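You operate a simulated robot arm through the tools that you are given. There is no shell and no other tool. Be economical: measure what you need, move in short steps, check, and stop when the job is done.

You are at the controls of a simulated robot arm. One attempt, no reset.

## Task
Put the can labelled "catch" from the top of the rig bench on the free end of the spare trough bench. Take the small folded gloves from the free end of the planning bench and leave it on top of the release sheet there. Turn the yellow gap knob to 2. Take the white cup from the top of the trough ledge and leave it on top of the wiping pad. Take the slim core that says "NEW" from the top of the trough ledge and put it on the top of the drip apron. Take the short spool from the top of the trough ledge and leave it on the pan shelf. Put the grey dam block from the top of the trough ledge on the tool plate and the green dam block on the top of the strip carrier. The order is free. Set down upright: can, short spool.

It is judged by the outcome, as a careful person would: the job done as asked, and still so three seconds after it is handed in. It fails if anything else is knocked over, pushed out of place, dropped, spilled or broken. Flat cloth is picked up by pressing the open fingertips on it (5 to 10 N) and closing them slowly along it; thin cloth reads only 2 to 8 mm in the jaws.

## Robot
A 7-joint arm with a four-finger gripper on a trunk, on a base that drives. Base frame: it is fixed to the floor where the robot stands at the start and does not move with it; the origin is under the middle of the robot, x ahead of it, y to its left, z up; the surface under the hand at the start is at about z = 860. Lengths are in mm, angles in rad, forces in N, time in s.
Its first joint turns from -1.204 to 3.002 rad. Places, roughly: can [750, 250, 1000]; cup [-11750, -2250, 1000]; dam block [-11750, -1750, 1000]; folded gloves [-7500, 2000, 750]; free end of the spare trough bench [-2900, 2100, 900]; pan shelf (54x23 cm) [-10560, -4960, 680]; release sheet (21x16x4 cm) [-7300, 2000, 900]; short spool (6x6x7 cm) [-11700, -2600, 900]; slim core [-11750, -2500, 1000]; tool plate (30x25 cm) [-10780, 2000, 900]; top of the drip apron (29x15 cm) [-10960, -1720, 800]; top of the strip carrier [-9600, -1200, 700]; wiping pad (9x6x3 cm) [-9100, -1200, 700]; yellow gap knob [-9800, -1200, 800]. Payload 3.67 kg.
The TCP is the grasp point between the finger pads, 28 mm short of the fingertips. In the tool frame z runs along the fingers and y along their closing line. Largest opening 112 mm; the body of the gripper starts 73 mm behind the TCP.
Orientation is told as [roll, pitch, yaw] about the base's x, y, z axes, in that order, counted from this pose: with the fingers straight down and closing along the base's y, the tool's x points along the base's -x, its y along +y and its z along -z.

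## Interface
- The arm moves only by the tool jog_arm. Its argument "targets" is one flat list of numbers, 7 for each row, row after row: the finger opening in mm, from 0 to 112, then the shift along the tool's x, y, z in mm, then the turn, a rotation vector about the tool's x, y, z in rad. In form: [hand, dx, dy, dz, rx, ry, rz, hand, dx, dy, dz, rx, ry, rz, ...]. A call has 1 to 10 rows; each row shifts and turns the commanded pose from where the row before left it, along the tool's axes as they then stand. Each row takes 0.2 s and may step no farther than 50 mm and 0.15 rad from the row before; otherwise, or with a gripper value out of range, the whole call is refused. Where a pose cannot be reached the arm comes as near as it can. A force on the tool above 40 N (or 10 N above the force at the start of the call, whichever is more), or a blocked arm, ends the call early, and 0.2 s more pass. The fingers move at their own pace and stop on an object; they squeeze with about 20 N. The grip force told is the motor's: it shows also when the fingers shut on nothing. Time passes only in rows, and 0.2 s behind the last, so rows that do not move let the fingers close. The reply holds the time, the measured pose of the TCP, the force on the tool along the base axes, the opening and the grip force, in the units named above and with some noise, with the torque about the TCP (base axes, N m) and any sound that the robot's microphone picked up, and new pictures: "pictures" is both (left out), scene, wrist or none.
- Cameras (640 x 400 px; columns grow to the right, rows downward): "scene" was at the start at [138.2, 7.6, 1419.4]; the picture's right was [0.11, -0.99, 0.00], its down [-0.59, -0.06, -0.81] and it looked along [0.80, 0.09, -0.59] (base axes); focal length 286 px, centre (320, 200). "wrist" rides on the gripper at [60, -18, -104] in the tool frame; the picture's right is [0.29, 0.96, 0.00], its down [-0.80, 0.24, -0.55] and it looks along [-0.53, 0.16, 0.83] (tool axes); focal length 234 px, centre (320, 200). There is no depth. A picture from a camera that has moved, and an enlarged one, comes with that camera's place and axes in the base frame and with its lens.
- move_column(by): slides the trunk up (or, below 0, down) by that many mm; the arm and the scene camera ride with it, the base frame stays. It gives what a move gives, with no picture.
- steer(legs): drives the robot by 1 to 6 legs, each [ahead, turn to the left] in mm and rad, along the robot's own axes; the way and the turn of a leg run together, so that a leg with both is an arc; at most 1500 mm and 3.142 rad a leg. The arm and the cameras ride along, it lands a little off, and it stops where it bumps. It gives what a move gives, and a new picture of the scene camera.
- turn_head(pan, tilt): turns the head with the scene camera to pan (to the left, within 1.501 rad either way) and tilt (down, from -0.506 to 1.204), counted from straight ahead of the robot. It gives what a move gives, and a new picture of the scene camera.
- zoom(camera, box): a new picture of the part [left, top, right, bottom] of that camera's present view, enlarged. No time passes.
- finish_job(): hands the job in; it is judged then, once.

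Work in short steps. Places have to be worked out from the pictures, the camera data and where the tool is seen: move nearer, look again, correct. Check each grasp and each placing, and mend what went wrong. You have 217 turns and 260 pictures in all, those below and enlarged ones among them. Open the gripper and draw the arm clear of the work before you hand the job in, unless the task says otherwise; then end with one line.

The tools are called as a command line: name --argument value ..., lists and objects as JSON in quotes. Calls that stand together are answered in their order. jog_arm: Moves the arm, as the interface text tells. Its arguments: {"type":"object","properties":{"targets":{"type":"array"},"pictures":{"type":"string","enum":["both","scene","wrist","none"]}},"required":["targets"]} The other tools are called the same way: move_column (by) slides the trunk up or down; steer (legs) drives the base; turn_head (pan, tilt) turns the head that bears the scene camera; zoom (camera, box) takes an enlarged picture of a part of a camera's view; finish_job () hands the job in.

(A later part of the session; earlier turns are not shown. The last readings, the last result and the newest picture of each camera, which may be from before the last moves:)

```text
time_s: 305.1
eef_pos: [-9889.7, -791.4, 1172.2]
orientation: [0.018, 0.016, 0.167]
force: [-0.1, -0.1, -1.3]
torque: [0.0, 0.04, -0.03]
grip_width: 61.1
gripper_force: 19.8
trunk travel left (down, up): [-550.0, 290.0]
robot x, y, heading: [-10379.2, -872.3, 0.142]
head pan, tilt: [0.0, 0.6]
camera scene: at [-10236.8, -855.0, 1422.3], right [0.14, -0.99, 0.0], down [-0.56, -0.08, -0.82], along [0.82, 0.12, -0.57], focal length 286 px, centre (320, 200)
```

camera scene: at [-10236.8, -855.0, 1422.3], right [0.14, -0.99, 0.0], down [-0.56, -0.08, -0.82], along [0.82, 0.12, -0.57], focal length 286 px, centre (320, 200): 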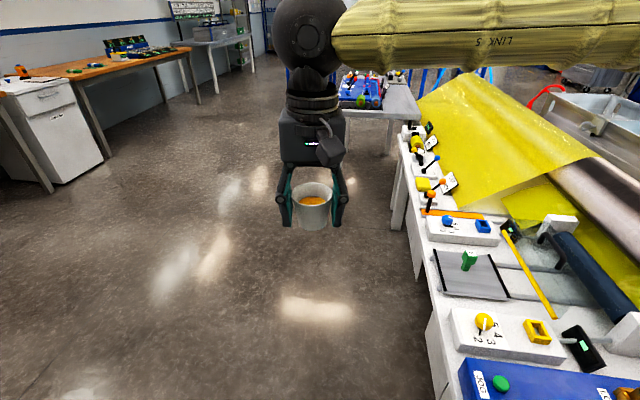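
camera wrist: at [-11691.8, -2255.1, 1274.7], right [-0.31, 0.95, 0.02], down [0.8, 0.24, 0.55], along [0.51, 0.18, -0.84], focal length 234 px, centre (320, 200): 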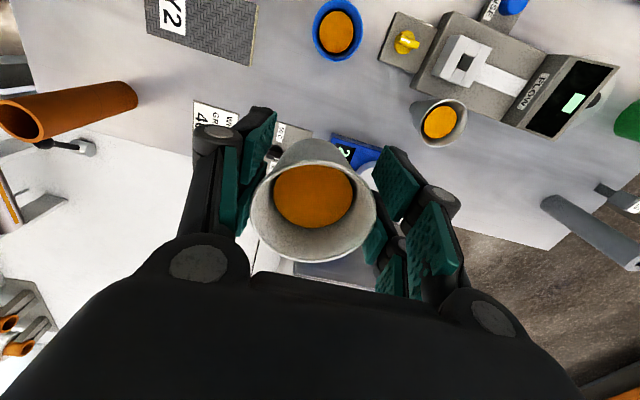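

steer --legs '[[0, 0.266], [685, 0], [0, -0.351], [690, 0], [0, -1.628]]'

turn_head --pan 0.0 --tilt 0.75

```text
time_s: 318.2
eef_pos: [-9054.4, -1047.9, 1172.6]
orientation: [0.017, 0.016, -1.556]
force: [0.0, -0.1, -1.3]
torque: [0.0, 0.0, 0.01]
grip_width: 61.3
gripper_force: 19.8
trunk travel left (down, up): [-550.0, 290.0]
robot x, y, heading: [-9061.3, -556.8, -1.579]
head pan, tilt: [0.0, 0.6]
camera scene: at [-9062.9, -697.6, 1422.4], right [-1.0, 0.01, 0.0], down [0.0, 0.56, -0.83], along [-0.01, -0.82, -0.56], focal length 286 px, centre (320, 200)
```

scene: 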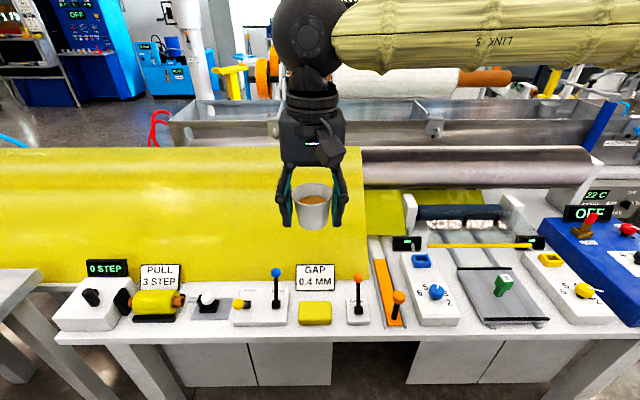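

```text
time_s: 318.9
eef_pos: [-9054.4, -1048.7, 1173.7]
orientation: [0.018, 0.015, -1.554]
force: [-0.4, -1.2, -1.1]
torque: [0.03, 0.0, 0.03]
grip_width: 61.6
gripper_force: 20.0
trunk travel left (down, up): [-550.0, 290.0]
robot x, y, heading: [-9062.6, -558.9, -1.577]
head pan, tilt: [0.0, 0.75]
camera scene: at [-9062.5, -692.2, 1409.5], right [-1.0, 0.01, 0.0], down [0.01, 0.68, -0.73], along [-0.01, -0.73, -0.68], focal length 286 px, centre (320, 200)
```

scene: 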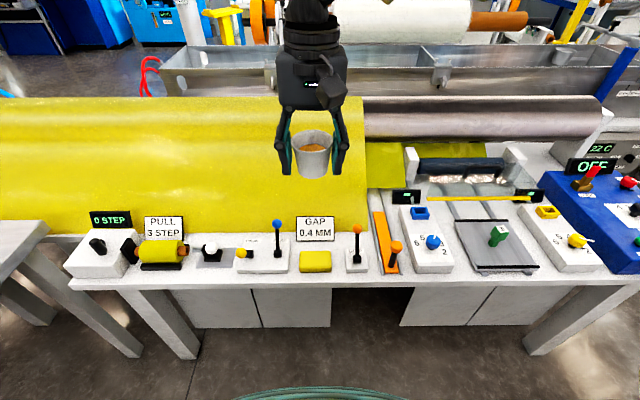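

The pad is directly ahead at about (-9057, -1157), between two levers about 115 mm away on each side. I move over it and lower.

jog_arm --targets '[40, -36, -2, 0, 0, 0, 0, 40, -36, -2, 0, 0, 0, 0, 40, -36, -1, 0, 0, 0, 0, 40, 0, 0, 45, 0, 0, 0, 40, 0, 0, 45, 0, 0, 0, 40, 0, 0, 45, 0, 0, 0, 40, 0, 0, 45, 0, 0, 0, 40, 0, 0, 45, 0, 0, 0, 40, 0, 0, 45, 0, 0, 0, 40, 0, 0, 40, 0, 0, 0]'

zoom --camera "scene" --box '[240, 170, 400, 290]'

```text
time_s: 321.1
eef_pos: [-9051.2, -1151.8, 860.9]
orientation: [0.017, 0.018, -1.556]
force: [-0.1, -0.6, -0.8]
torque: [0.03, 0.01, -0.02]
grip_width: 61.2
gripper_force: 20.2
trunk travel left (down, up): [-550.0, 290.0]
robot x, y, heading: [-9058.6, -554.5, -1.574]
head pan, tilt: [0.0, 0.75]
camera scene: at [-9062.5, -692.8, 1409.5], right [-1.0, 0.01, 0.0], down [0.01, 0.68, -0.73], along [-0.01, -0.73, -0.68], focal length 286 px, centre (320, 200)
camera wrist: at [-9071.9, -1093.8, 965.1], right [0.95, 0.3, 0.02], down [0.24, -0.8, 0.55], along [0.18, -0.51, -0.84], focal length 234 px, centre (320, 200)
```

scene: 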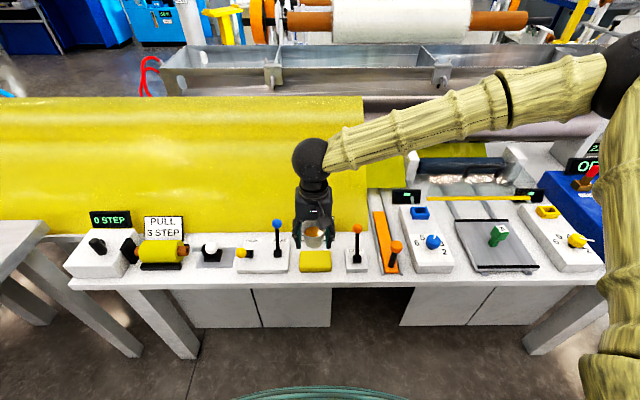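
wrist: 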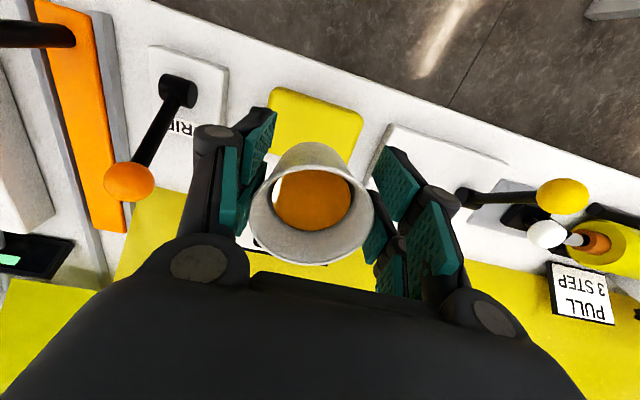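

```text
3.33 times, centred on (320, 230) of scene
camera zoom: at [-9062.5, -692.8, 1409.5], right [-1.0, 0.01, 0.0], down [0.01, 0.68, -0.73], along [-0.01, -0.73, -0.68], focal length 954 px, centre (320, 100)
```

zoom: 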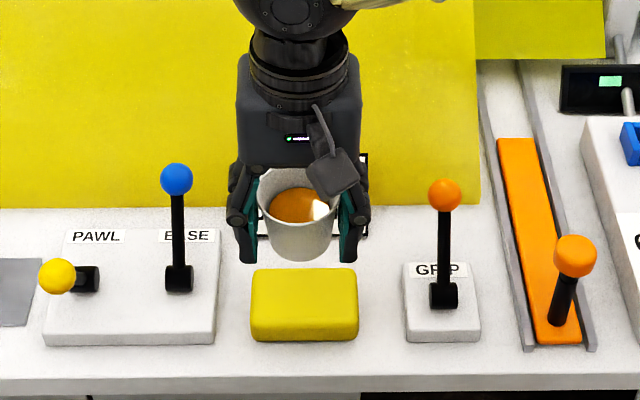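

The pad's centre looks nearer (-9057, -1166). I shift 14 mm back and 5 mm west, lower to just above it and check.

jog_arm --targets '[40, -14, -5, 0, 0, 0, 0, 40, 0, 0, 30, 0, 0, 0, 40, 0, 0, 20, 0, 0, 0, 40, 0, 0, 10, 0, 0, 0]' --pictures "wrist"

zoom --camera "scene" --box '[260, 200, 380, 290]'

```text
time_s: 322.1
eef_pos: [-9055.8, -1164.3, 802.4]
orientation: [0.018, 0.016, -1.555]
force: [-1.1, -0.3, -0.4]
torque: [0.02, -0.03, 0.0]
grip_width: 61.0
gripper_force: 19.4
trunk travel left (down, up): [-550.0, 290.0]
robot x, y, heading: [-9063.5, -557.7, -1.573]
head pan, tilt: [0.0, 0.75]
camera wrist: at [-9076.8, -1106.8, 905.1], right [0.95, 0.3, 0.02], down [0.24, -0.8, 0.55], along [0.18, -0.51, -0.84], focal length 234 px, centre (320, 200)
```

wrist: 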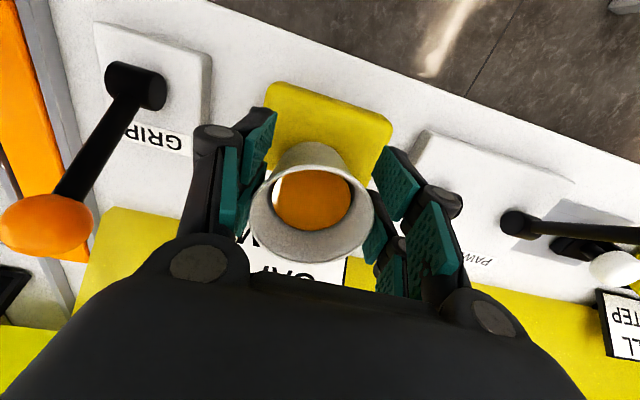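

```text
4.44 times, centred on (320, 245) of scene
camera zoom: at [-9062.4, -692.4, 1409.5], right [-1.0, 0.01, 0.0], down [0.01, 0.68, -0.73], along [-0.01, -0.73, -0.68], focal length 1272 px, centre (320, 0)
```

zoom: 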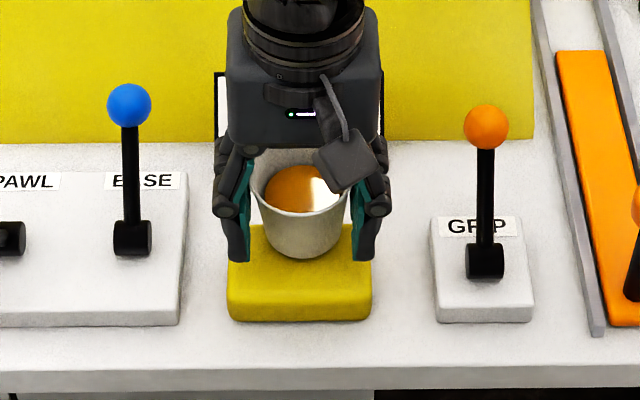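

The cup lands within the pad, slightly forward of centre. I shift 4 mm back and lower to contact.

jog_arm --targets '[40, -4, 2, 10, 0, 0, 0, 40, 0, 0, 6, 0, 0, 0, 40, 0, 0, 4, 0, 0, 0, 40, 0, 0, 3, 0, 0, 0]' --pictures "none"

zoom --camera "scene" --box '[260, 200, 380, 290]'

```text
time_s: 323.1
eef_pos: [-9053.9, -1168.1, 777.5]
orientation: [0.017, 0.016, -1.556]
force: [-2.3, -1.5, 9.8]
torque: [-0.19, 0.0, -0.04]
grip_width: 60.4
gripper_force: 20.0
trunk travel left (down, up): [-550.0, 290.0]
robot x, y, heading: [-9064.0, -560.0, -1.575]
head pan, tilt: [0.0, 0.75]
```

```text
4.44 times, centred on (320, 245) of scene
camera zoom: at [-9062.7, -691.5, 1409.6], right [-1.0, 0.01, 0.0], down [0.01, 0.68, -0.73], along [-0.01, -0.73, -0.68], focal length 1272 px, centre (320, 0)
```

zoom: 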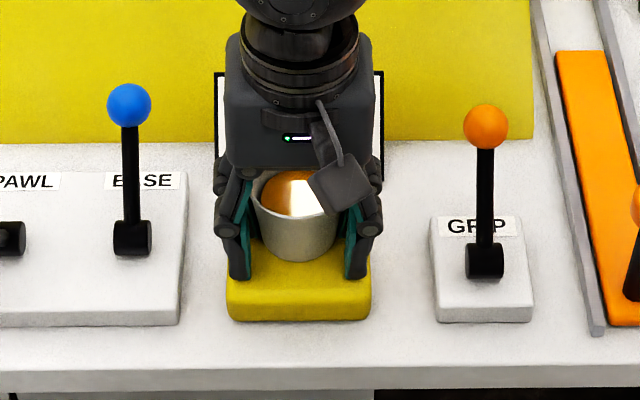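

I check the wrist view before releasing, to be sure that it is the cup, not the fingertips, that is touching.

zoom --camera "wrist" --box '[160, 60, 480, 260]'

zoom --camera "scene" --box '[290, 235, 350, 280]'

```text
2.00 times, centred on (320, 160) of wrist
camera zoom: at [-9074.6, -1109.8, 882.3], right [0.95, 0.3, 0.02], down [0.24, -0.8, 0.55], along [0.18, -0.52, -0.84], focal length 468 px, centre (320, 280)
```

zoom: 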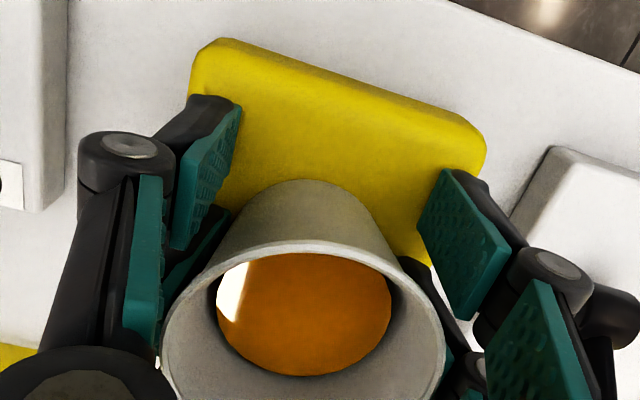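

```text
8.89 times, centred on (320, 258) of scene
camera zoom: at [-9062.7, -691.5, 1409.6], right [-1.0, 0.01, 0.0], down [0.01, 0.68, -0.73], along [-0.01, -0.73, -0.68], focal length 2545 px, centre (320, -311)
```

zoom: 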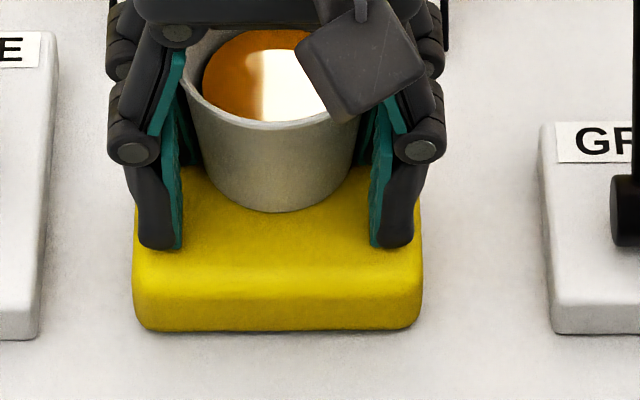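

The cup is too far back: its base would overhang the pad's rear edge by about 20 mm. I lift, move 21 mm toward the robot, and lower again.

jog_arm --targets '[40, 0, 0, -15, 0, 0, 0, 40, 21, 0, 0, 0, 0, 0, 40, 0, 0, 0, 0, 0, 0]' --pictures "none"

zoom --camera "wrist" --box '[160, 60, 480, 260]'

zoom --camera "scene" --box '[290, 235, 350, 280]'

```text
time_s: 323.9
eef_pos: [-9053.4, -1147.4, 792.3]
orientation: [0.019, 0.017, -1.556]
force: [-0.3, 0.1, -0.3]
torque: [0.01, -0.02, -0.03]
grip_width: 60.1
gripper_force: 20.1
trunk travel left (down, up): [-550.0, 290.0]
robot x, y, heading: [-9063.1, -558.9, -1.578]
head pan, tilt: [0.0, 0.75]
```

```text
2.00 times, centred on (320, 160) of wrist
camera zoom: at [-9074.9, -1089.2, 896.9], right [0.95, 0.3, 0.02], down [0.24, -0.8, 0.55], along [0.18, -0.51, -0.84], focal length 468 px, centre (320, 280)
```

zoom: 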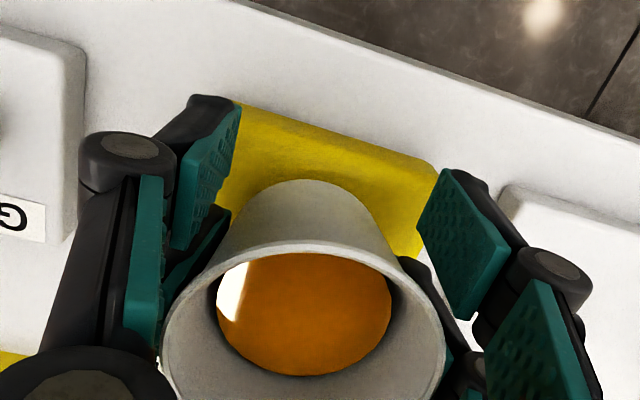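

```text
8.89 times, centred on (320, 258) of scene
camera zoom: at [-9062.6, -692.3, 1409.5], right [-1.0, 0.01, 0.0], down [0.01, 0.68, -0.73], along [-0.01, -0.73, -0.68], focal length 2545 px, centre (320, -311)
```

zoom: 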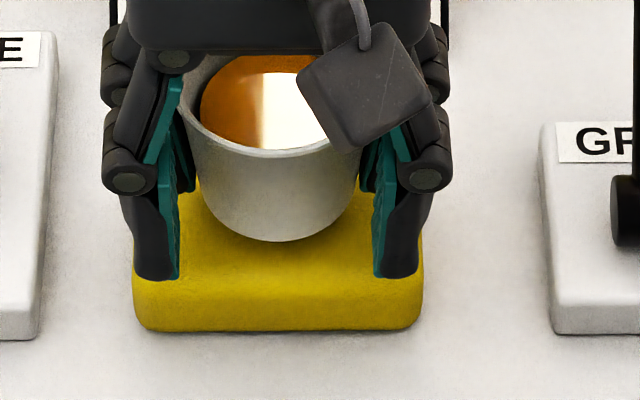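

Pad seems soft and the cup had sunk slightly. I shift 6 mm back for centring and lower gently until light contact.

jog_arm --targets '[40, -6, -1, 0, 0, 0, 0, 40, 0, 0, 5, 0, 0, 0, 40, 0, 0, 3, 0, 0, 0, 40, 0, 0, 2, 0, 0, 0, 40, 0, 0, 0, 0, 0, 0]' --pictures "none"

zoom --camera "scene" --box '[290, 235, 350, 280]'

```text
time_s: 325.1
eef_pos: [-9055.1, -1153.0, 782.3]
orientation: [0.019, 0.015, -1.556]
force: [0.3, -0.2, -0.7]
torque: [0.0, 0.02, -0.03]
grip_width: 60.2
gripper_force: 19.3
trunk travel left (down, up): [-550.0, 290.0]
robot x, y, heading: [-9059.6, -559.5, -1.576]
head pan, tilt: [0.0, 0.75]
```

```text
8.89 times, centred on (320, 258) of scene
camera zoom: at [-9062.5, -692.2, 1409.5], right [-1.0, 0.01, 0.0], down [0.01, 0.68, -0.73], along [-0.01, -0.73, -0.68], focal length 2545 px, centre (320, -311)
```

zoom: 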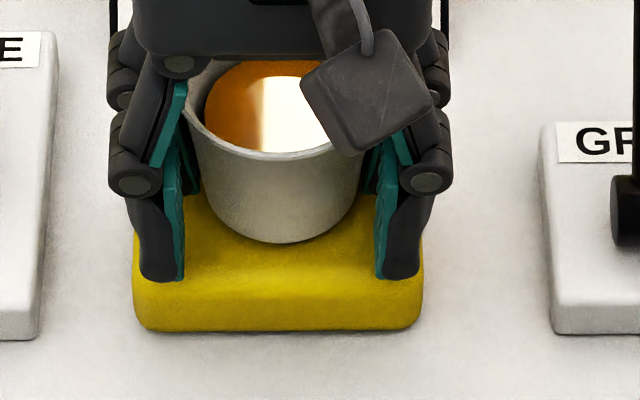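

jog_arm --targets '[40, 0, 0, 2, 0, 0, 0, 40, 0, 0, 2, 0, 0, 0, 40, 0, 0, 1, 0, 0, 0]' --pictures "none"

zoom --camera "scene" --box '[290, 235, 350, 280]'

```text
time_s: 325.9
eef_pos: [-9055.1, -1153.7, 778.3]
orientation: [0.016, 0.015, -1.555]
force: [-0.5, 0.0, 1.5]
torque: [-0.08, 0.02, 0.02]
grip_width: 60.4
gripper_force: 19.9
trunk travel left (down, up): [-550.0, 290.0]
robot x, y, heading: [-9064.8, -557.3, -1.579]
head pan, tilt: [0.0, 0.75]
```

```text
8.89 times, centred on (320, 258) of scene
camera zoom: at [-9062.5, -692.0, 1409.6], right [-1.0, 0.01, 0.0], down [0.01, 0.68, -0.73], along [-0.01, -0.73, -0.68], focal length 2545 px, centre (320, -311)
```

zoom: 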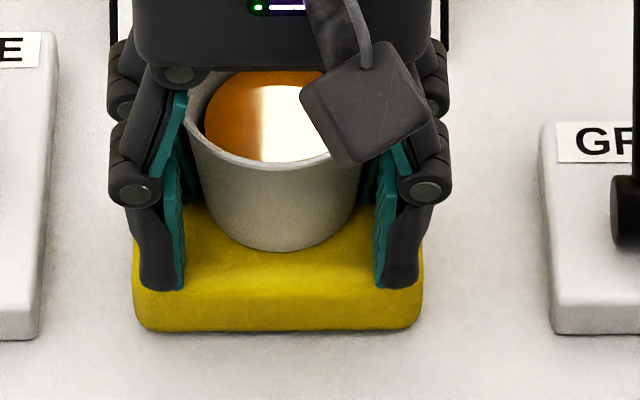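

Light contact, with the cup base well within the pad. One more mm, then I release slowly and rise straight.

jog_arm --targets '[40, 0, 0, 1.5, 0, 0, 0, 60, 0, 0, 0, 0, 0, 0, 64, 0, 0, 0, 0, 0, 0, 72, 0, 0, 0, 0, 0, 0, 85, 0, 0, 0, 0, 0, 0, 85, 0, 0, -15, 0, 0, 0, 85, 0, 0, -35, 0, 0, 0, 85, 0, 0, -45, 0, 0, 0, 85, 0, 0, -45, 0, 0, 0]' --pictures "wrist"

zoom --camera "scene" --box '[270, 220, 370, 290]'

```text
time_s: 327.9
eef_pos: [-9056.4, -1154.4, 916.8]
orientation: [0.017, 0.015, -1.555]
force: [-0.9, 0.0, 0.1]
torque: [-0.01, -0.01, 0.0]
grip_width: 84.9
gripper_force: 0.1
trunk travel left (down, up): [-550.0, 290.0]
robot x, y, heading: [-9065.0, -557.9, -1.578]
head pan, tilt: [0.0, 0.75]
camera wrist: at [-9077.5, -1096.2, 1020.9], right [0.95, 0.3, 0.02], down [0.24, -0.8, 0.55], along [0.18, -0.51, -0.84], focal length 234 px, centre (320, 200)
```

wrist: 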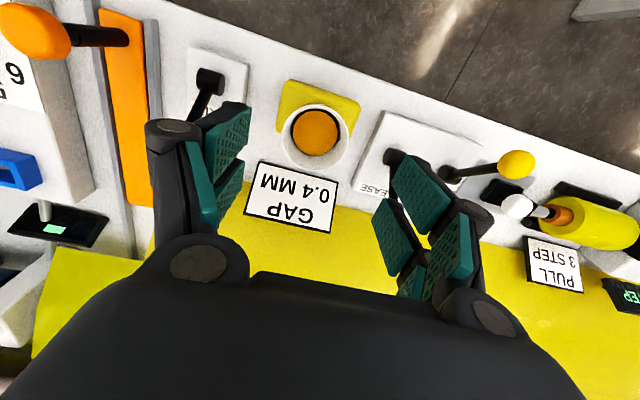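

```text
5.71 times, centred on (320, 255) of scene
camera zoom: at [-9062.5, -691.4, 1409.5], right [-1.0, 0.01, 0.0], down [0.01, 0.68, -0.73], along [-0.01, -0.73, -0.68], focal length 1636 px, centre (320, -114)
```

zoom: 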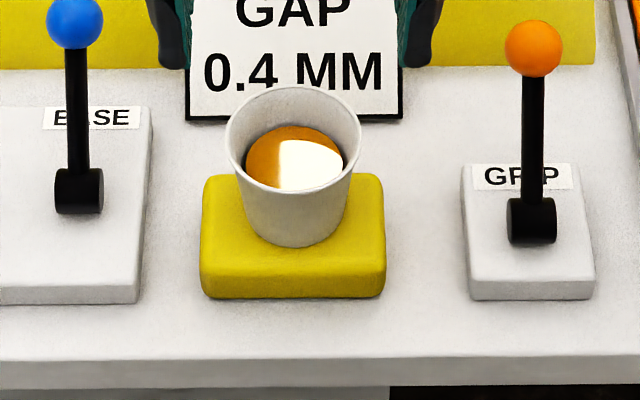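

The cup stands well on the pad. I raise the arm and return to the ledge for the core and the spool.

jog_arm --targets '[60, 15, 0, -45, 0, 0, 0, 60, 15, 0, -45, 0, 0, 0, 60, 20, 0, -45, 0, 0, 0, 60, 20, 0, -45, 0, 0, 0, 60, 20, 0, -45, 0, 0, 0, 60, 20, 0, -45, 0, 0, 0, 60, 0, 0, -10, 0, 0, 0]' --pictures "none"

steer --legs '[[0, -1.503], [696, 0], [0, 0.33], [681, 0], [0, -0.249], [1029, 0]]'

```text
time_s: 329.5
eef_pos: [-9062.3, -1050.7, 1197.3]
orientation: [0.017, 0.017, -1.554]
force: [-0.3, -0.4, 0.5]
torque: [0.02, 0.0, 0.01]
grip_width: 59.8
gripper_force: 0.0
trunk travel left (down, up): [-550.0, 290.0]
robot x, y, heading: [-9062.3, -556.3, -1.583]
head pan, tilt: [0.0, 0.75]
```

```text
time_s: 347.2
eef_pos: [-11891.9, -1078.6, 1197.4]
orientation: [0.018, 0.016, -2.967]
force: [0.4, -0.1, 0.7]
torque: [-0.03, -0.02, -0.02]
grip_width: 59.8
gripper_force: 0.1
trunk travel left (down, up): [-550.0, 290.0]
robot x, y, heading: [-11408.0, -998.4, -2.99]
head pan, tilt: [0.0, 0.75]
camera scene: at [-11537.5, -1022.0, 1409.4], right [-0.15, 0.99, 0.0], down [0.67, 0.1, -0.73], along [-0.72, -0.11, -0.68], focal length 286 px, centre (320, 200)
```

scene: 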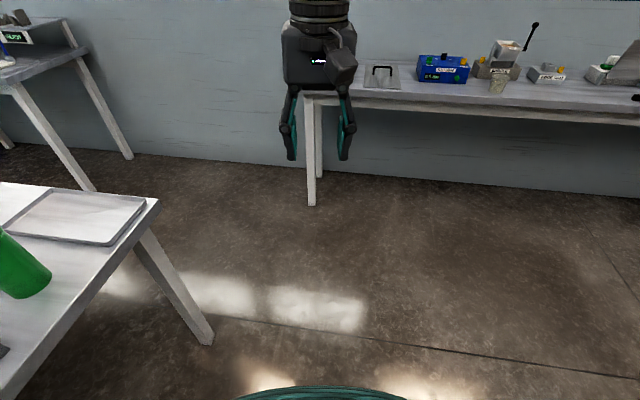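

steer --legs '[[1021, 0], [0, 1.42], [1340, 0], [0, 1.571], [60, 0]]'

turn_head --pan 0.0 --tilt 0.6

```text
time_s: 366.6
eef_pos: [-11839.5, -2495.3, 1195.9]
orientation: [0.018, 0.019, 0.024]
force: [1.0, 0.7, -0.1]
torque: [-0.02, 0.09, 0.01]
grip_width: 60.0
gripper_force: 0.1
trunk travel left (down, up): [-550.0, 290.0]
robot x, y, heading: [-12333.0, -2498.5, 0.003]
head pan, tilt: [0.0, 0.75]
camera scene: at [-12197.1, -2501.0, 1409.2], right [0.0, -1.0, 0.0], down [-0.68, 0.0, -0.73], along [0.73, 0.0, -0.68], focal length 286 px, centre (320, 200)
```

scene: 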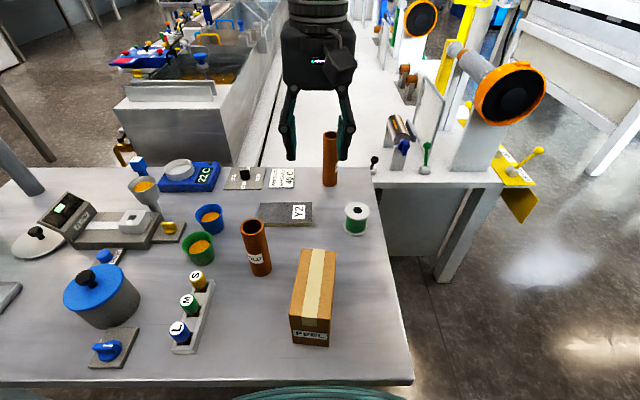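

```text
time_s: 367.3
eef_pos: [-11841.8, -2494.2, 1197.8]
orientation: [0.019, 0.015, 0.022]
force: [-0.3, 0.4, 0.9]
torque: [-0.05, -0.01, 0.02]
grip_width: 60.1
gripper_force: 0.0
trunk travel left (down, up): [-550.0, 290.0]
robot x, y, heading: [-12332.7, -2498.9, 0.0]
head pan, tilt: [0.0, 0.6]
camera scene: at [-12194.1, -2500.8, 1422.4], right [0.0, -1.0, 0.0], down [-0.57, 0.0, -0.82], along [0.82, 0.0, -0.57], focal length 286 px, centre (320, 200)
```

scene: 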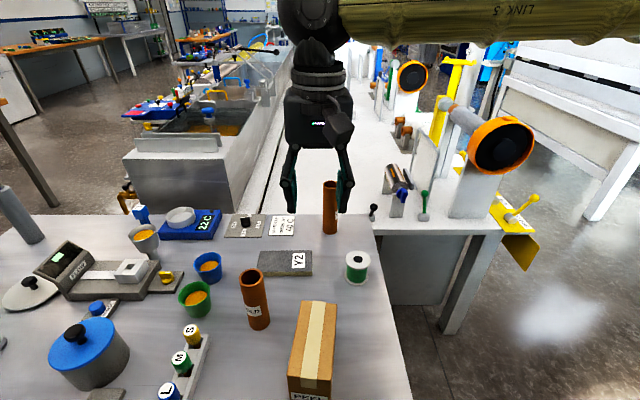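

zoom --camera "scene" --box '[220, 170, 400, 330]'

```text
2.50 times, centred on (310, 250) of scene
camera zoom: at [-12194.1, -2500.8, 1422.4], right [0.0, -1.0, 0.0], down [-0.57, 0.0, -0.82], along [0.82, 0.0, -0.57], focal length 716 px, centre (345, 75)
```

zoom: 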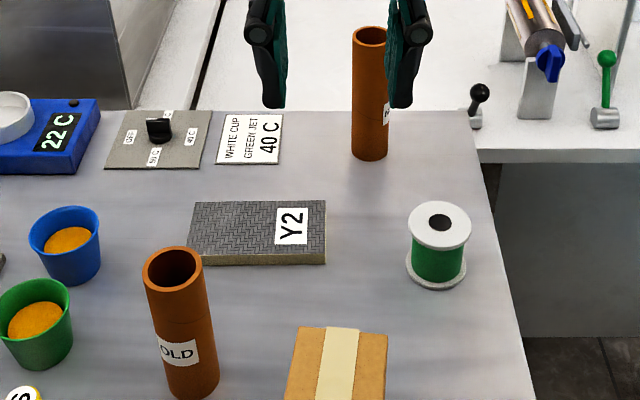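

The far core's label starts with "N", so it is the NEW one; it stands at about (-11557, -2531) with its top at z≈1030. I move above it.

jog_arm --targets '[80, -47, -7, 0, 0, 0, 0, 80, -47, -7, 0, 0, 0, 0, 80, -47, -7, 0, 0, 0, 0, 80, -47, -7, 0, 0, 0, 0, 80, -47, -7, 0, 0, 0, 0, 80, -47, -7, 5, 0, 0, 0.02, 80, 0, 0, 40, 0, 0, 0, 80, 0, 0, 35, 0, 0, 0]'

```text
time_s: 369.1
eef_pos: [-11558.0, -2528.9, 1111.2]
orientation: [0.017, 0.018, 0.005]
force: [-0.2, -0.6, -1.0]
torque: [0.04, 0.04, 0.01]
grip_width: 79.7
gripper_force: 0.1
trunk travel left (down, up): [-550.0, 290.0]
robot x, y, heading: [-12335.2, -2498.6, -0.003]
head pan, tilt: [0.0, 0.6]
camera scene: at [-12192.9, -2501.0, 1422.3], right [0.0, -1.0, 0.0], down [-0.57, 0.0, -0.82], along [0.82, 0.0, -0.57], focal length 286 px, centre (320, 200)
camera wrist: at [-11616.6, -2548.1, 1215.5], right [-0.29, 0.96, 0.02], down [0.81, 0.23, 0.54], along [0.52, 0.18, -0.84], focal length 234 px, centre (320, 200)
```

scene: 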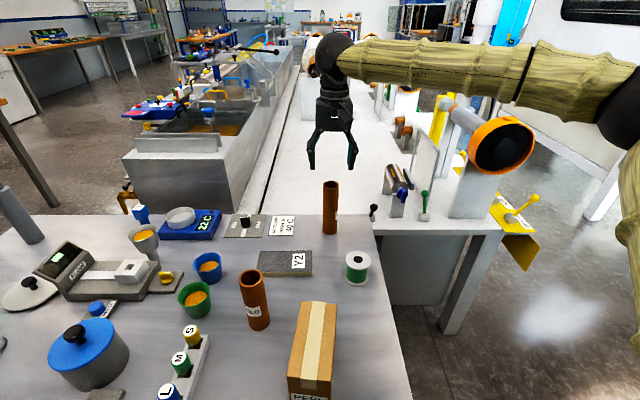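
wrist: 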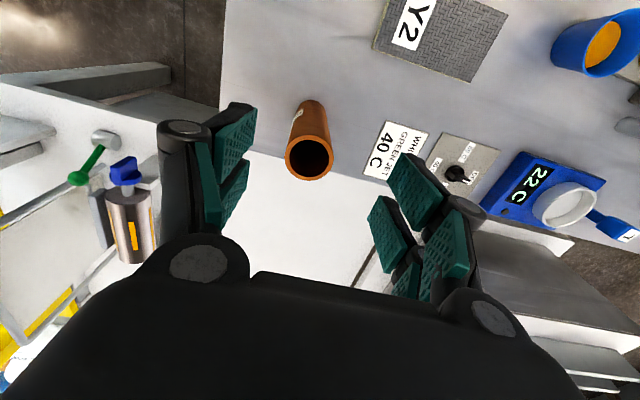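

zoom --camera "wrist" --box '[270, 90, 350, 190]'

zoom --camera "scene" --box '[310, 170, 350, 240]'

```text
4.00 times, centred on (310, 140) of wrist
camera zoom: at [-11616.6, -2548.1, 1215.5], right [-0.29, 0.96, 0.02], down [0.81, 0.23, 0.54], along [0.52, 0.18, -0.84], focal length 937 px, centre (360, 440)
```

zoom: 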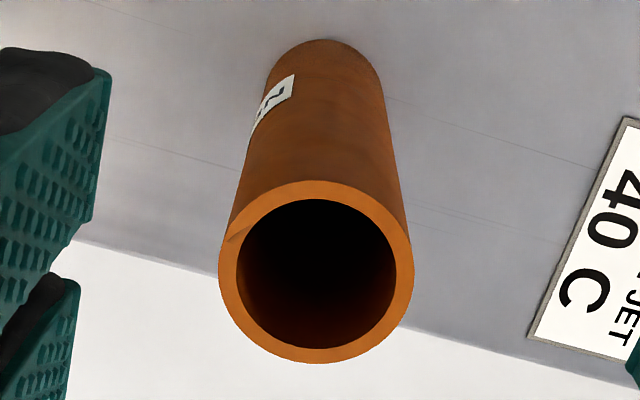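

```text
5.71 times, centred on (330, 205) of scene
camera zoom: at [-12192.9, -2501.0, 1422.3], right [0.0, -1.0, 0.0], down [-0.57, 0.0, -0.82], along [0.82, 0.0, -0.57], focal length 1636 px, centre (263, 171)
```

zoom: 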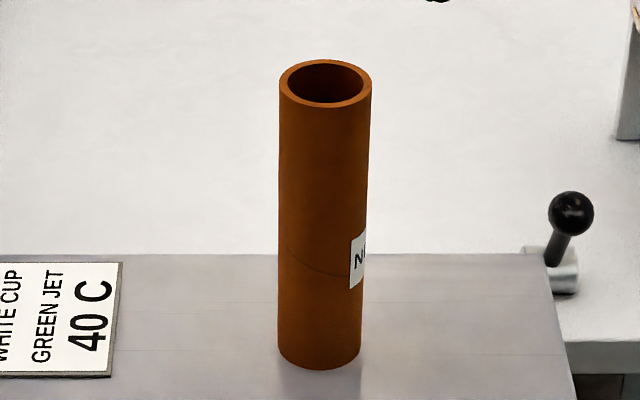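

Label confirmed as NEW. I correct 10 mm forward, descend around the core and grip it.

jog_arm --targets '[80, -10, 1, 0, 0, 0, 0, 80, 0, 0, 45, 0, 0, 0, 80, 0, 0, 45, 0, 0, 0, 80, 0, 0, 45, 0, 0, 0, 60, 0, 0, 0, 0, 0, 0, 45, 0, 0, 0, 0, 0, 0, 35, 0, 0, 0, 0, 0, 0, 30, 0, 0, 0, 0, 0, 0]'

```text
time_s: 370.9
eef_pos: [-11554.2, -2525.3, 976.7]
orientation: [0.017, 0.018, 0.004]
force: [0.2, 0.3, 0.0]
torque: [0.0, 0.01, 0.02]
grip_width: 42.8
gripper_force: 20.1
trunk travel left (down, up): [-550.0, 290.0]
robot x, y, heading: [-12331.9, -2498.8, -0.006]
head pan, tilt: [0.0, 0.6]
camera scene: at [-12193.8, -2500.9, 1422.3], right [0.0, -1.0, 0.0], down [-0.57, 0.0, -0.82], along [0.82, 0.0, -0.57], focal length 286 px, centre (320, 200)
camera wrist: at [-11611.7, -2545.8, 1081.3], right [-0.29, 0.96, 0.02], down [0.81, 0.23, 0.54], along [0.52, 0.18, -0.84], focal length 234 px, centre (320, 200)
```

scene: 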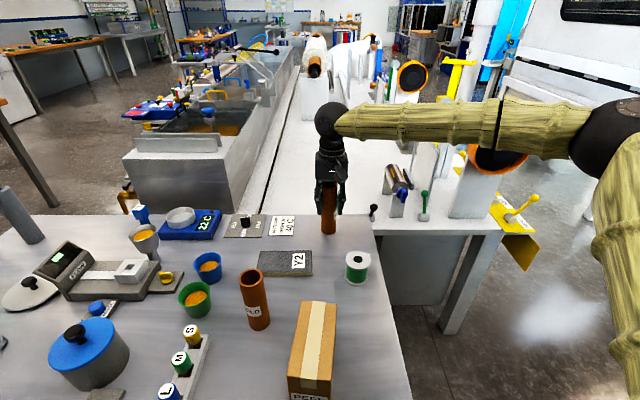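
wrist: 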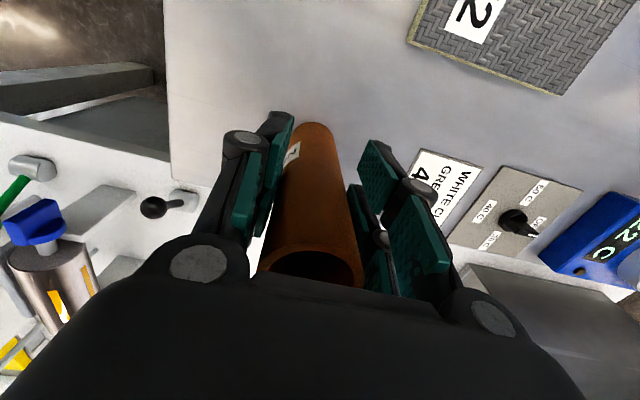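

Gripped at 42.8 mm. I lift high and retract.

jog_arm --targets '[30, 0, 0, -20, 0, 0, 0, 30, 0, 0, -45, 0, 0, 0, 30, 0, 0, -45, 0, 0, 0, 30, 0, 0, -45, 0, 0, 0, 30, 0, 0, -45, 0, 0, 0, 30, 20, 0, -40, 0, 0, 0, 30, 45, 0, 0, 0, 0, 0, 30, 45, 0, 0, 0, 0, 0, 30, 45, 0, 0, 0, 0, 0, 30, 45, 0, 0, 0, 0, 0]' --pictures "none"

jog_arm --targets '[30, 45, 0, 0, 0, 0, 0, 30, 35, 0, 0, 0, 0, 0]'

```text
time_s: 373.1
eef_pos: [-11748.4, -2529.1, 1221.9]
orientation: [0.016, 0.016, 0.004]
force: [-0.8, 0.5, -0.6]
torque: [-0.01, -0.06, -0.02]
grip_width: 42.4
gripper_force: 20.1
trunk travel left (down, up): [-550.0, 290.0]
robot x, y, heading: [-12331.7, -2498.5, 0.003]
head pan, tilt: [0.0, 0.6]
```

```text
time_s: 373.7
eef_pos: [-11827.3, -2529.8, 1222.0]
orientation: [0.017, 0.018, 0.007]
force: [-0.2, 0.5, -0.7]
torque: [0.02, -0.03, -0.04]
grip_width: 42.8
gripper_force: 19.7
trunk travel left (down, up): [-550.0, 290.0]
robot x, y, heading: [-12330.6, -2499.7, 0.001]
head pan, tilt: [0.0, 0.6]
camera scene: at [-12193.6, -2501.0, 1422.3], right [0.0, -1.0, 0.0], down [-0.57, 0.0, -0.82], along [0.82, 0.0, -0.57], focal length 286 px, centre (320, 200)
camera wrist: at [-11885.9, -2550.0, 1326.1], right [-0.29, 0.96, 0.02], down [0.81, 0.23, 0.54], along [0.51, 0.18, -0.84], focal length 234 px, centre (320, 200)
```

scene: 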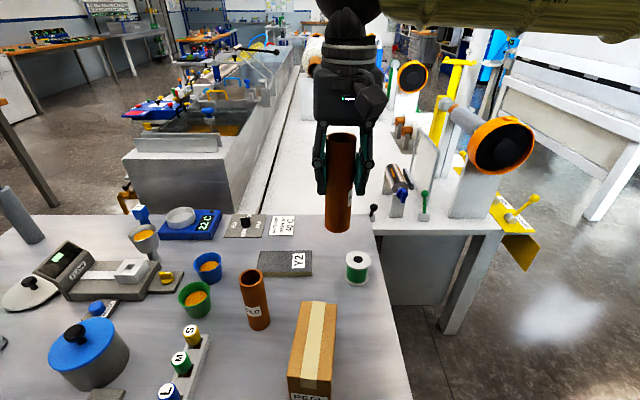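
wrist: 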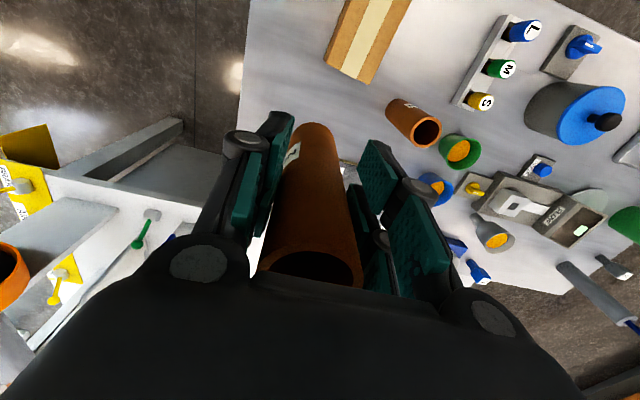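

I drive around to the north side of the drip apron.

steer --legs '[[-90, 0], [0, 1.571], [1345, 0], [0, -1.46], [1430, 0], [0, -1.68]]'

turn_head --pan 0.0 --tilt 0.7

```text
time_s: 399.3
eef_pos: [-11045.7, -1489.5, 1222.1]
orientation: [0.019, 0.016, -1.532]
force: [-0.7, 0.0, -1.1]
torque: [0.05, -0.01, 0.03]
grip_width: 42.7
gripper_force: 20.5
trunk travel left (down, up): [-550.0, 290.0]
robot x, y, heading: [-11032.1, -984.3, -1.537]
head pan, tilt: [0.0, 0.6]
camera scene: at [-11025.9, -1123.0, 1422.4], right [-1.0, -0.03, 0.0], down [-0.02, 0.56, -0.83], along [0.03, -0.82, -0.56], focal length 286 px, centre (320, 200)
```

scene: 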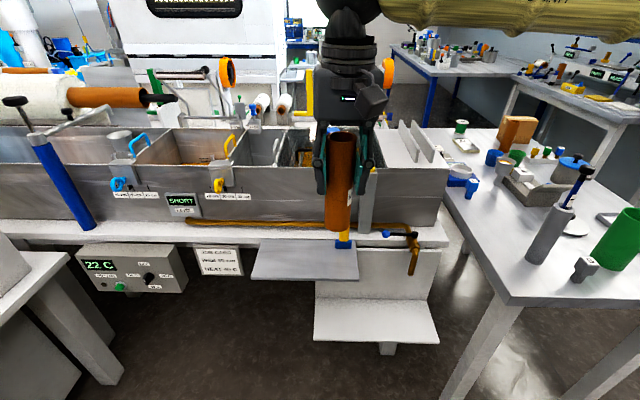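

```text
time_s: 400.0
eef_pos: [-11045.1, -1490.1, 1221.5]
orientation: [0.018, 0.017, -1.532]
force: [-0.2, -0.1, -0.8]
torque: [0.0, -0.01, 0.01]
grip_width: 42.8
gripper_force: 19.9
trunk travel left (down, up): [-550.0, 290.0]
robot x, y, heading: [-11031.4, -983.3, -1.536]
head pan, tilt: [0.0, 0.7]
camera scene: at [-11025.6, -1119.7, 1413.8], right [-1.0, -0.03, 0.0], down [-0.02, 0.64, -0.77], along [0.03, -0.76, -0.64], focal length 286 px, centre (320, 200)
```

scene: 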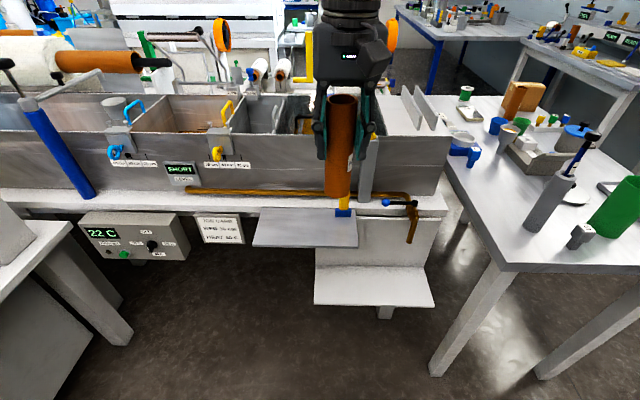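

The drip apron is the upper level shelf, centred at about (-10962, -1720, 800). I move the core over it and lower to about 50 mm above.

jog_arm --targets '[30, -45, 19, 0, 0, 0, 0, 30, -45, 19, 0, 0, 0, 0, 30, -45, 19, 0, 0, 0, 0, 30, -45, 19, 0, 0, 0, 0, 30, -47, 19, 0, 0, 0, 0, 30, 0, 0, 45, 0, 0, 0, 30, 0, 0, 45, 0, 0, 0, 30, 0, 0, 45, 0, 0, 0, 30, 0, 0, 45, 0, 0, 0, 30, 0, 0, 45, 0, 0, 0]'

```text
refused: row 5 steps farther than a row can; nothing moved
```

jog_arm --targets '[30, -45, 19, 0, 0, 0, 0, 30, -45, 19, 0, 0, 0, 0, 30, -45, 19, 0, 0, 0, 0, 30, -45, 19, 0, 0, 0, 0, 30, -45, 19, 0, 0, 0, 0, 30, 0, 0, 45, 0, 0, 0, 30, 0, 0, 45, 0, 0, 0, 30, 0, 0, 45, 0, 0, 0, 30, 0, 0, 45, 0, 0, 0, 30, 0, 0, 45, 0, 0, 0]'

zoom --camera "scene" --box '[230, 110, 420, 270]'

```text
time_s: 402.2
eef_pos: [-10939.2, -1705.9, 994.8]
orientation: [0.02, 0.017, -1.535]
force: [0.5, -1.1, -0.7]
torque: [0.02, -0.02, 0.0]
grip_width: 42.8
gripper_force: 19.8
trunk travel left (down, up): [-550.0, 290.0]
robot x, y, heading: [-11030.2, -986.7, -1.538]
head pan, tilt: [0.0, 0.7]
camera scene: at [-11025.9, -1120.6, 1413.7], right [-1.0, -0.03, 0.0], down [-0.02, 0.64, -0.76], along [0.03, -0.76, -0.64], focal length 286 px, centre (320, 200)
camera wrist: at [-10961.0, -1649.6, 1098.3], right [0.95, 0.32, 0.02], down [0.26, -0.8, 0.54], along [0.19, -0.51, -0.84], focal length 234 px, centre (320, 200)
```

scene: 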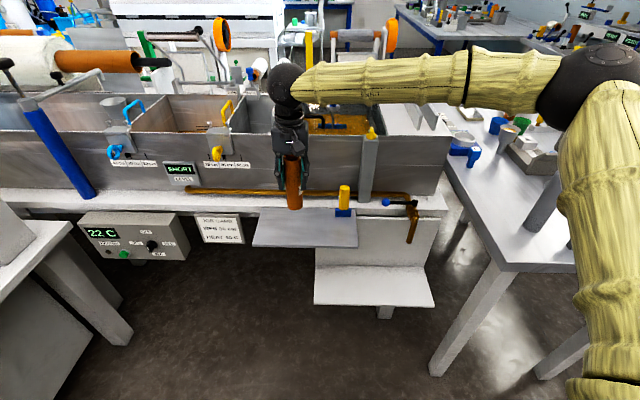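
wrist: 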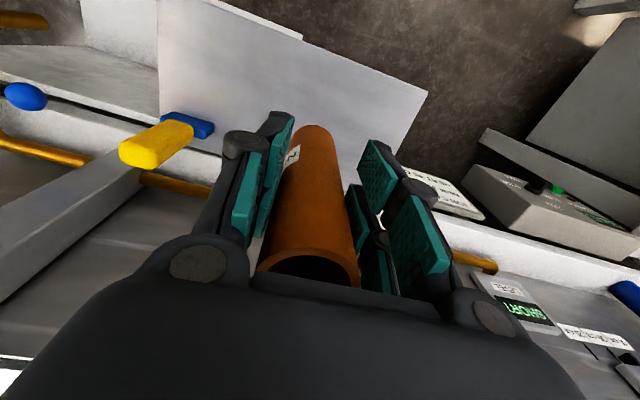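

```text
2.50 times, centred on (325, 190) of scene
camera zoom: at [-11025.9, -1120.6, 1413.7], right [-1.0, -0.03, 0.0], down [-0.02, 0.64, -0.76], along [0.03, -0.76, -0.64], focal length 716 px, centre (308, 225)
```

zoom: 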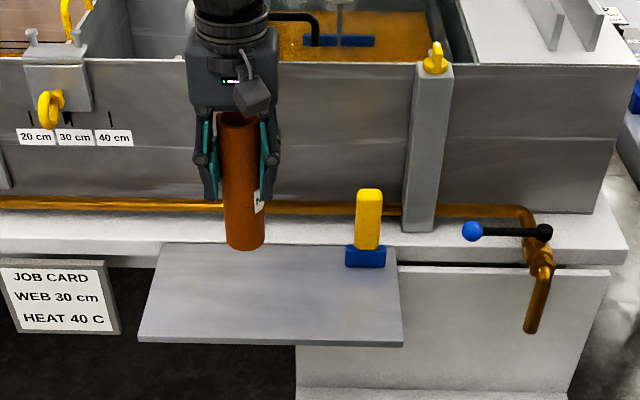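

The core will land mid-apron, clear of the yellow lever. I lower to contact.

jog_arm --targets '[30, -5, 0, 40, 0, 0, 0, 30, 0, 0, 30, 0, 0, 0, 30, 0, 0, 6, 0, 0, 0, 30, 0, 0, 4, 0, 0, 0, 30, 0, 0, 4, 0, 0, 0, 30, 0, 0, 4, 0, 0, 0]' --pictures "none"

zoom --camera "scene" --box '[230, 110, 420, 270]'

```text
time_s: 403.6
eef_pos: [-10935.2, -1708.7, 908.9]
orientation: [0.016, 0.015, -1.531]
force: [0.6, -0.8, 19.6]
torque: [-0.59, -0.07, 0.03]
grip_width: 43.0
gripper_force: 19.7
trunk travel left (down, up): [-550.0, 290.0]
robot x, y, heading: [-11029.0, -984.4, -1.538]
head pan, tilt: [0.0, 0.7]
```

```text
2.50 times, centred on (325, 190) of scene
camera zoom: at [-11025.7, -1118.3, 1414.0], right [-1.0, -0.03, 0.0], down [-0.02, 0.64, -0.77], along [0.03, -0.77, -0.64], focal length 716 px, centre (308, 225)
```

zoom: 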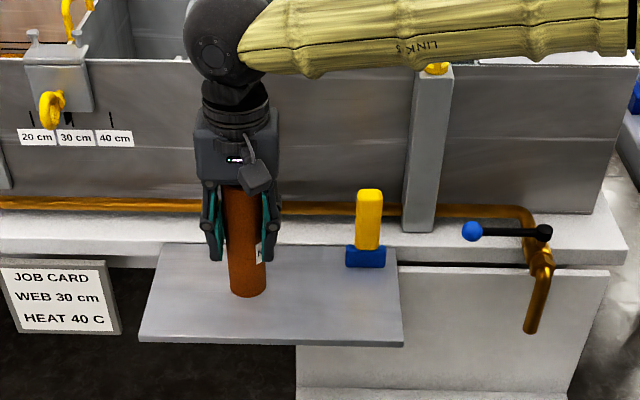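

In contact; the torque suggests one edge touches first. I ease 1 mm up, open slowly, and watch before leaving.

jog_arm --targets '[30, 0, 0, -1, 0, 0, 0, 44, 0, 0, 0, 0, 0, 0, 47, 0, 0, 0, 0, 0, 0, 52, 0, 0, 0, 0, 0, 0, 52, 0, 0, 0, 0, 0, 0]' --pictures "none"

zoom --camera "scene" --box '[230, 110, 420, 270]'

zoom --camera "wrist" --box '[160, 60, 480, 300]'

```text
time_s: 404.8
eef_pos: [-10936.8, -1711.0, 907.2]
orientation: [0.019, 0.017, -1.533]
force: [-0.7, 0.0, -0.1]
torque: [0.0, 0.03, -0.02]
grip_width: 52.3
gripper_force: 0.0
trunk travel left (down, up): [-550.0, 290.0]
robot x, y, heading: [-11030.0, -981.1, -1.537]
head pan, tilt: [0.0, 0.7]
```

```text
2.50 times, centred on (325, 190) of scene
camera zoom: at [-11025.5, -1119.9, 1413.7], right [-1.0, -0.03, 0.0], down [-0.02, 0.64, -0.76], along [0.03, -0.76, -0.64], focal length 716 px, centre (308, 225)
```

zoom: 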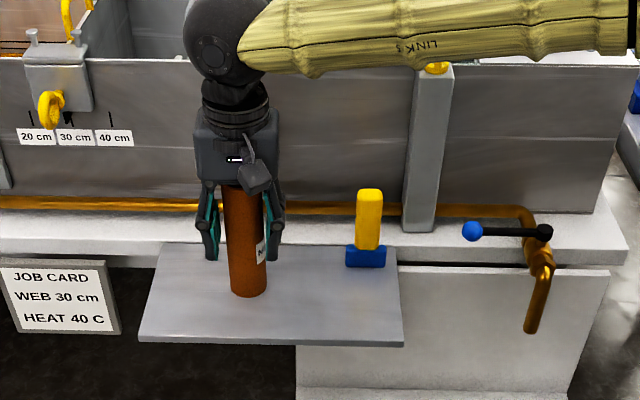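

```text
1.67 times, centred on (320, 180) of wrist
camera zoom: at [-10958.3, -1652.7, 1012.1], right [0.95, 0.32, 0.02], down [0.26, -0.8, 0.54], along [0.19, -0.51, -0.84], focal length 390 px, centre (320, 233)
```

zoom: 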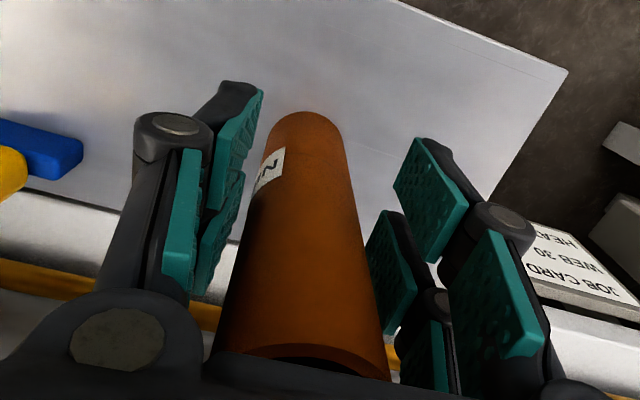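

The core stands free between the open fingers. I open wider and rise straight up.

jog_arm --targets '[75, 0, 0, 0, 0, 0, 0, 80, 0, 0, -15, 0, 0, 0, 80, 0, 0, -30, 0, 0, 0, 80, 0, 0, -45, 0, 0, 0, 80, 0, 0, -45, 0, 0, 0, 80, 0, 0, -45, 0, 0, 0, 80, 0, 0, -45, 0, 0, 0, 80, 0, 0, -45, 0, 0, 0]' --pictures "wrist"

zoom --camera "scene" --box '[230, 150, 420, 270]'

```text
time_s: 406.6
eef_pos: [-10938.9, -1713.5, 1178.9]
orientation: [0.017, 0.017, -1.532]
force: [0.8, 0.2, 1.0]
torque: [-0.04, 0.02, 0.0]
grip_width: 80.2
gripper_force: 0.0
trunk travel left (down, up): [-550.0, 290.0]
robot x, y, heading: [-11031.1, -981.6, -1.537]
head pan, tilt: [0.0, 0.7]
camera wrist: at [-10961.2, -1657.1, 1283.2], right [0.95, 0.32, 0.02], down [0.26, -0.8, 0.54], along [0.19, -0.51, -0.84], focal length 234 px, centre (320, 200)
```

wrist: 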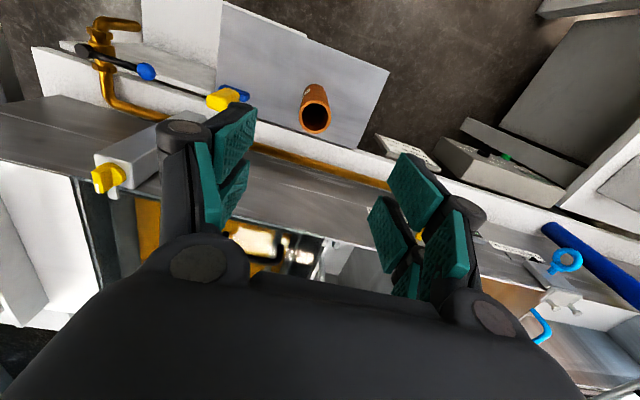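

```text
3.33 times, centred on (325, 210) of scene
camera zoom: at [-11025.2, -1118.8, 1413.8], right [-1.0, -0.03, 0.0], down [-0.02, 0.64, -0.77], along [0.02, -0.76, -0.64], focal length 954 px, centre (303, 167)
```

zoom: 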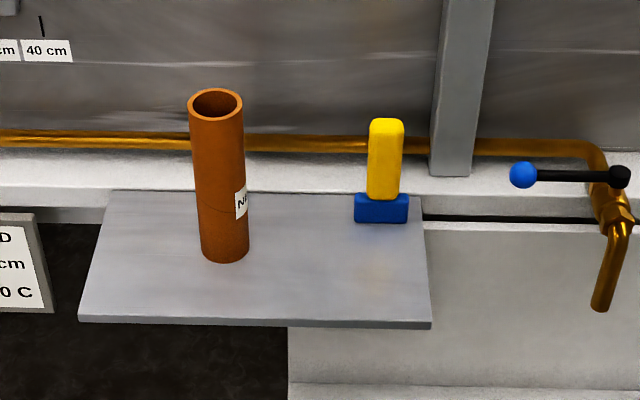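

The NEW core stands on the apron. Next is grey block "S": I retract and reposition west, facing the ledge table's north end.

jog_arm --targets '[80, 40, -15, 0, 0, 0, 0, 80, 40, -15, 0, 0, 0, 0, 80, 40, -15, 0, 0, 0, 0, 80, 40, -15, 0, 0, 0, 0, 80, 40, -15, 0, 0, 0, 0, 80, 40, -15, -10, 0, 0, 0]' --pictures "none"

steer --legs '[[0, -1.604], [560, 0], [0, 1.57]]'

```text
time_s: 408.0
eef_pos: [-11040.9, -1477.8, 1190.8]
orientation: [0.018, 0.015, -1.531]
force: [-0.3, 0.5, 1.0]
torque: [-0.05, -0.02, -0.01]
grip_width: 80.0
gripper_force: 0.1
trunk travel left (down, up): [-550.0, 290.0]
robot x, y, heading: [-11031.7, -983.6, -1.538]
head pan, tilt: [0.0, 0.7]
```

```text
time_s: 418.9
eef_pos: [-11621.6, -1476.0, 1191.0]
orientation: [0.018, 0.018, -1.571]
force: [-0.9, 0.4, 0.0]
torque: [-0.03, 0.01, -0.02]
grip_width: 79.9
gripper_force: 0.1
trunk travel left (down, up): [-550.0, 290.0]
robot x, y, heading: [-11594.2, -980.3, -1.577]
head pan, tilt: [0.0, 0.7]
camera scene: at [-11592.2, -1117.0, 1413.7], right [-1.0, 0.01, 0.0], down [0.0, 0.64, -0.76], along [0.0, -0.76, -0.64], focal length 286 px, centre (320, 200)
```

scene: 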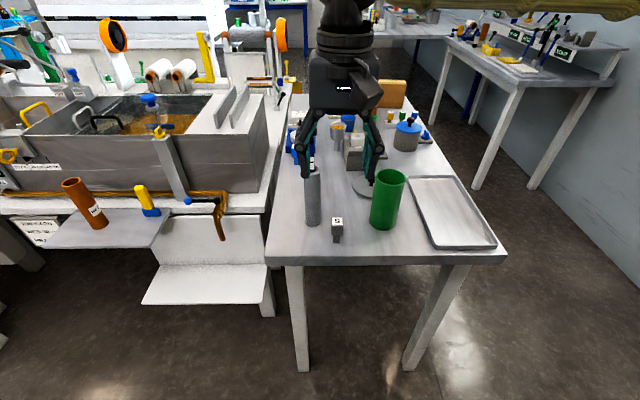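

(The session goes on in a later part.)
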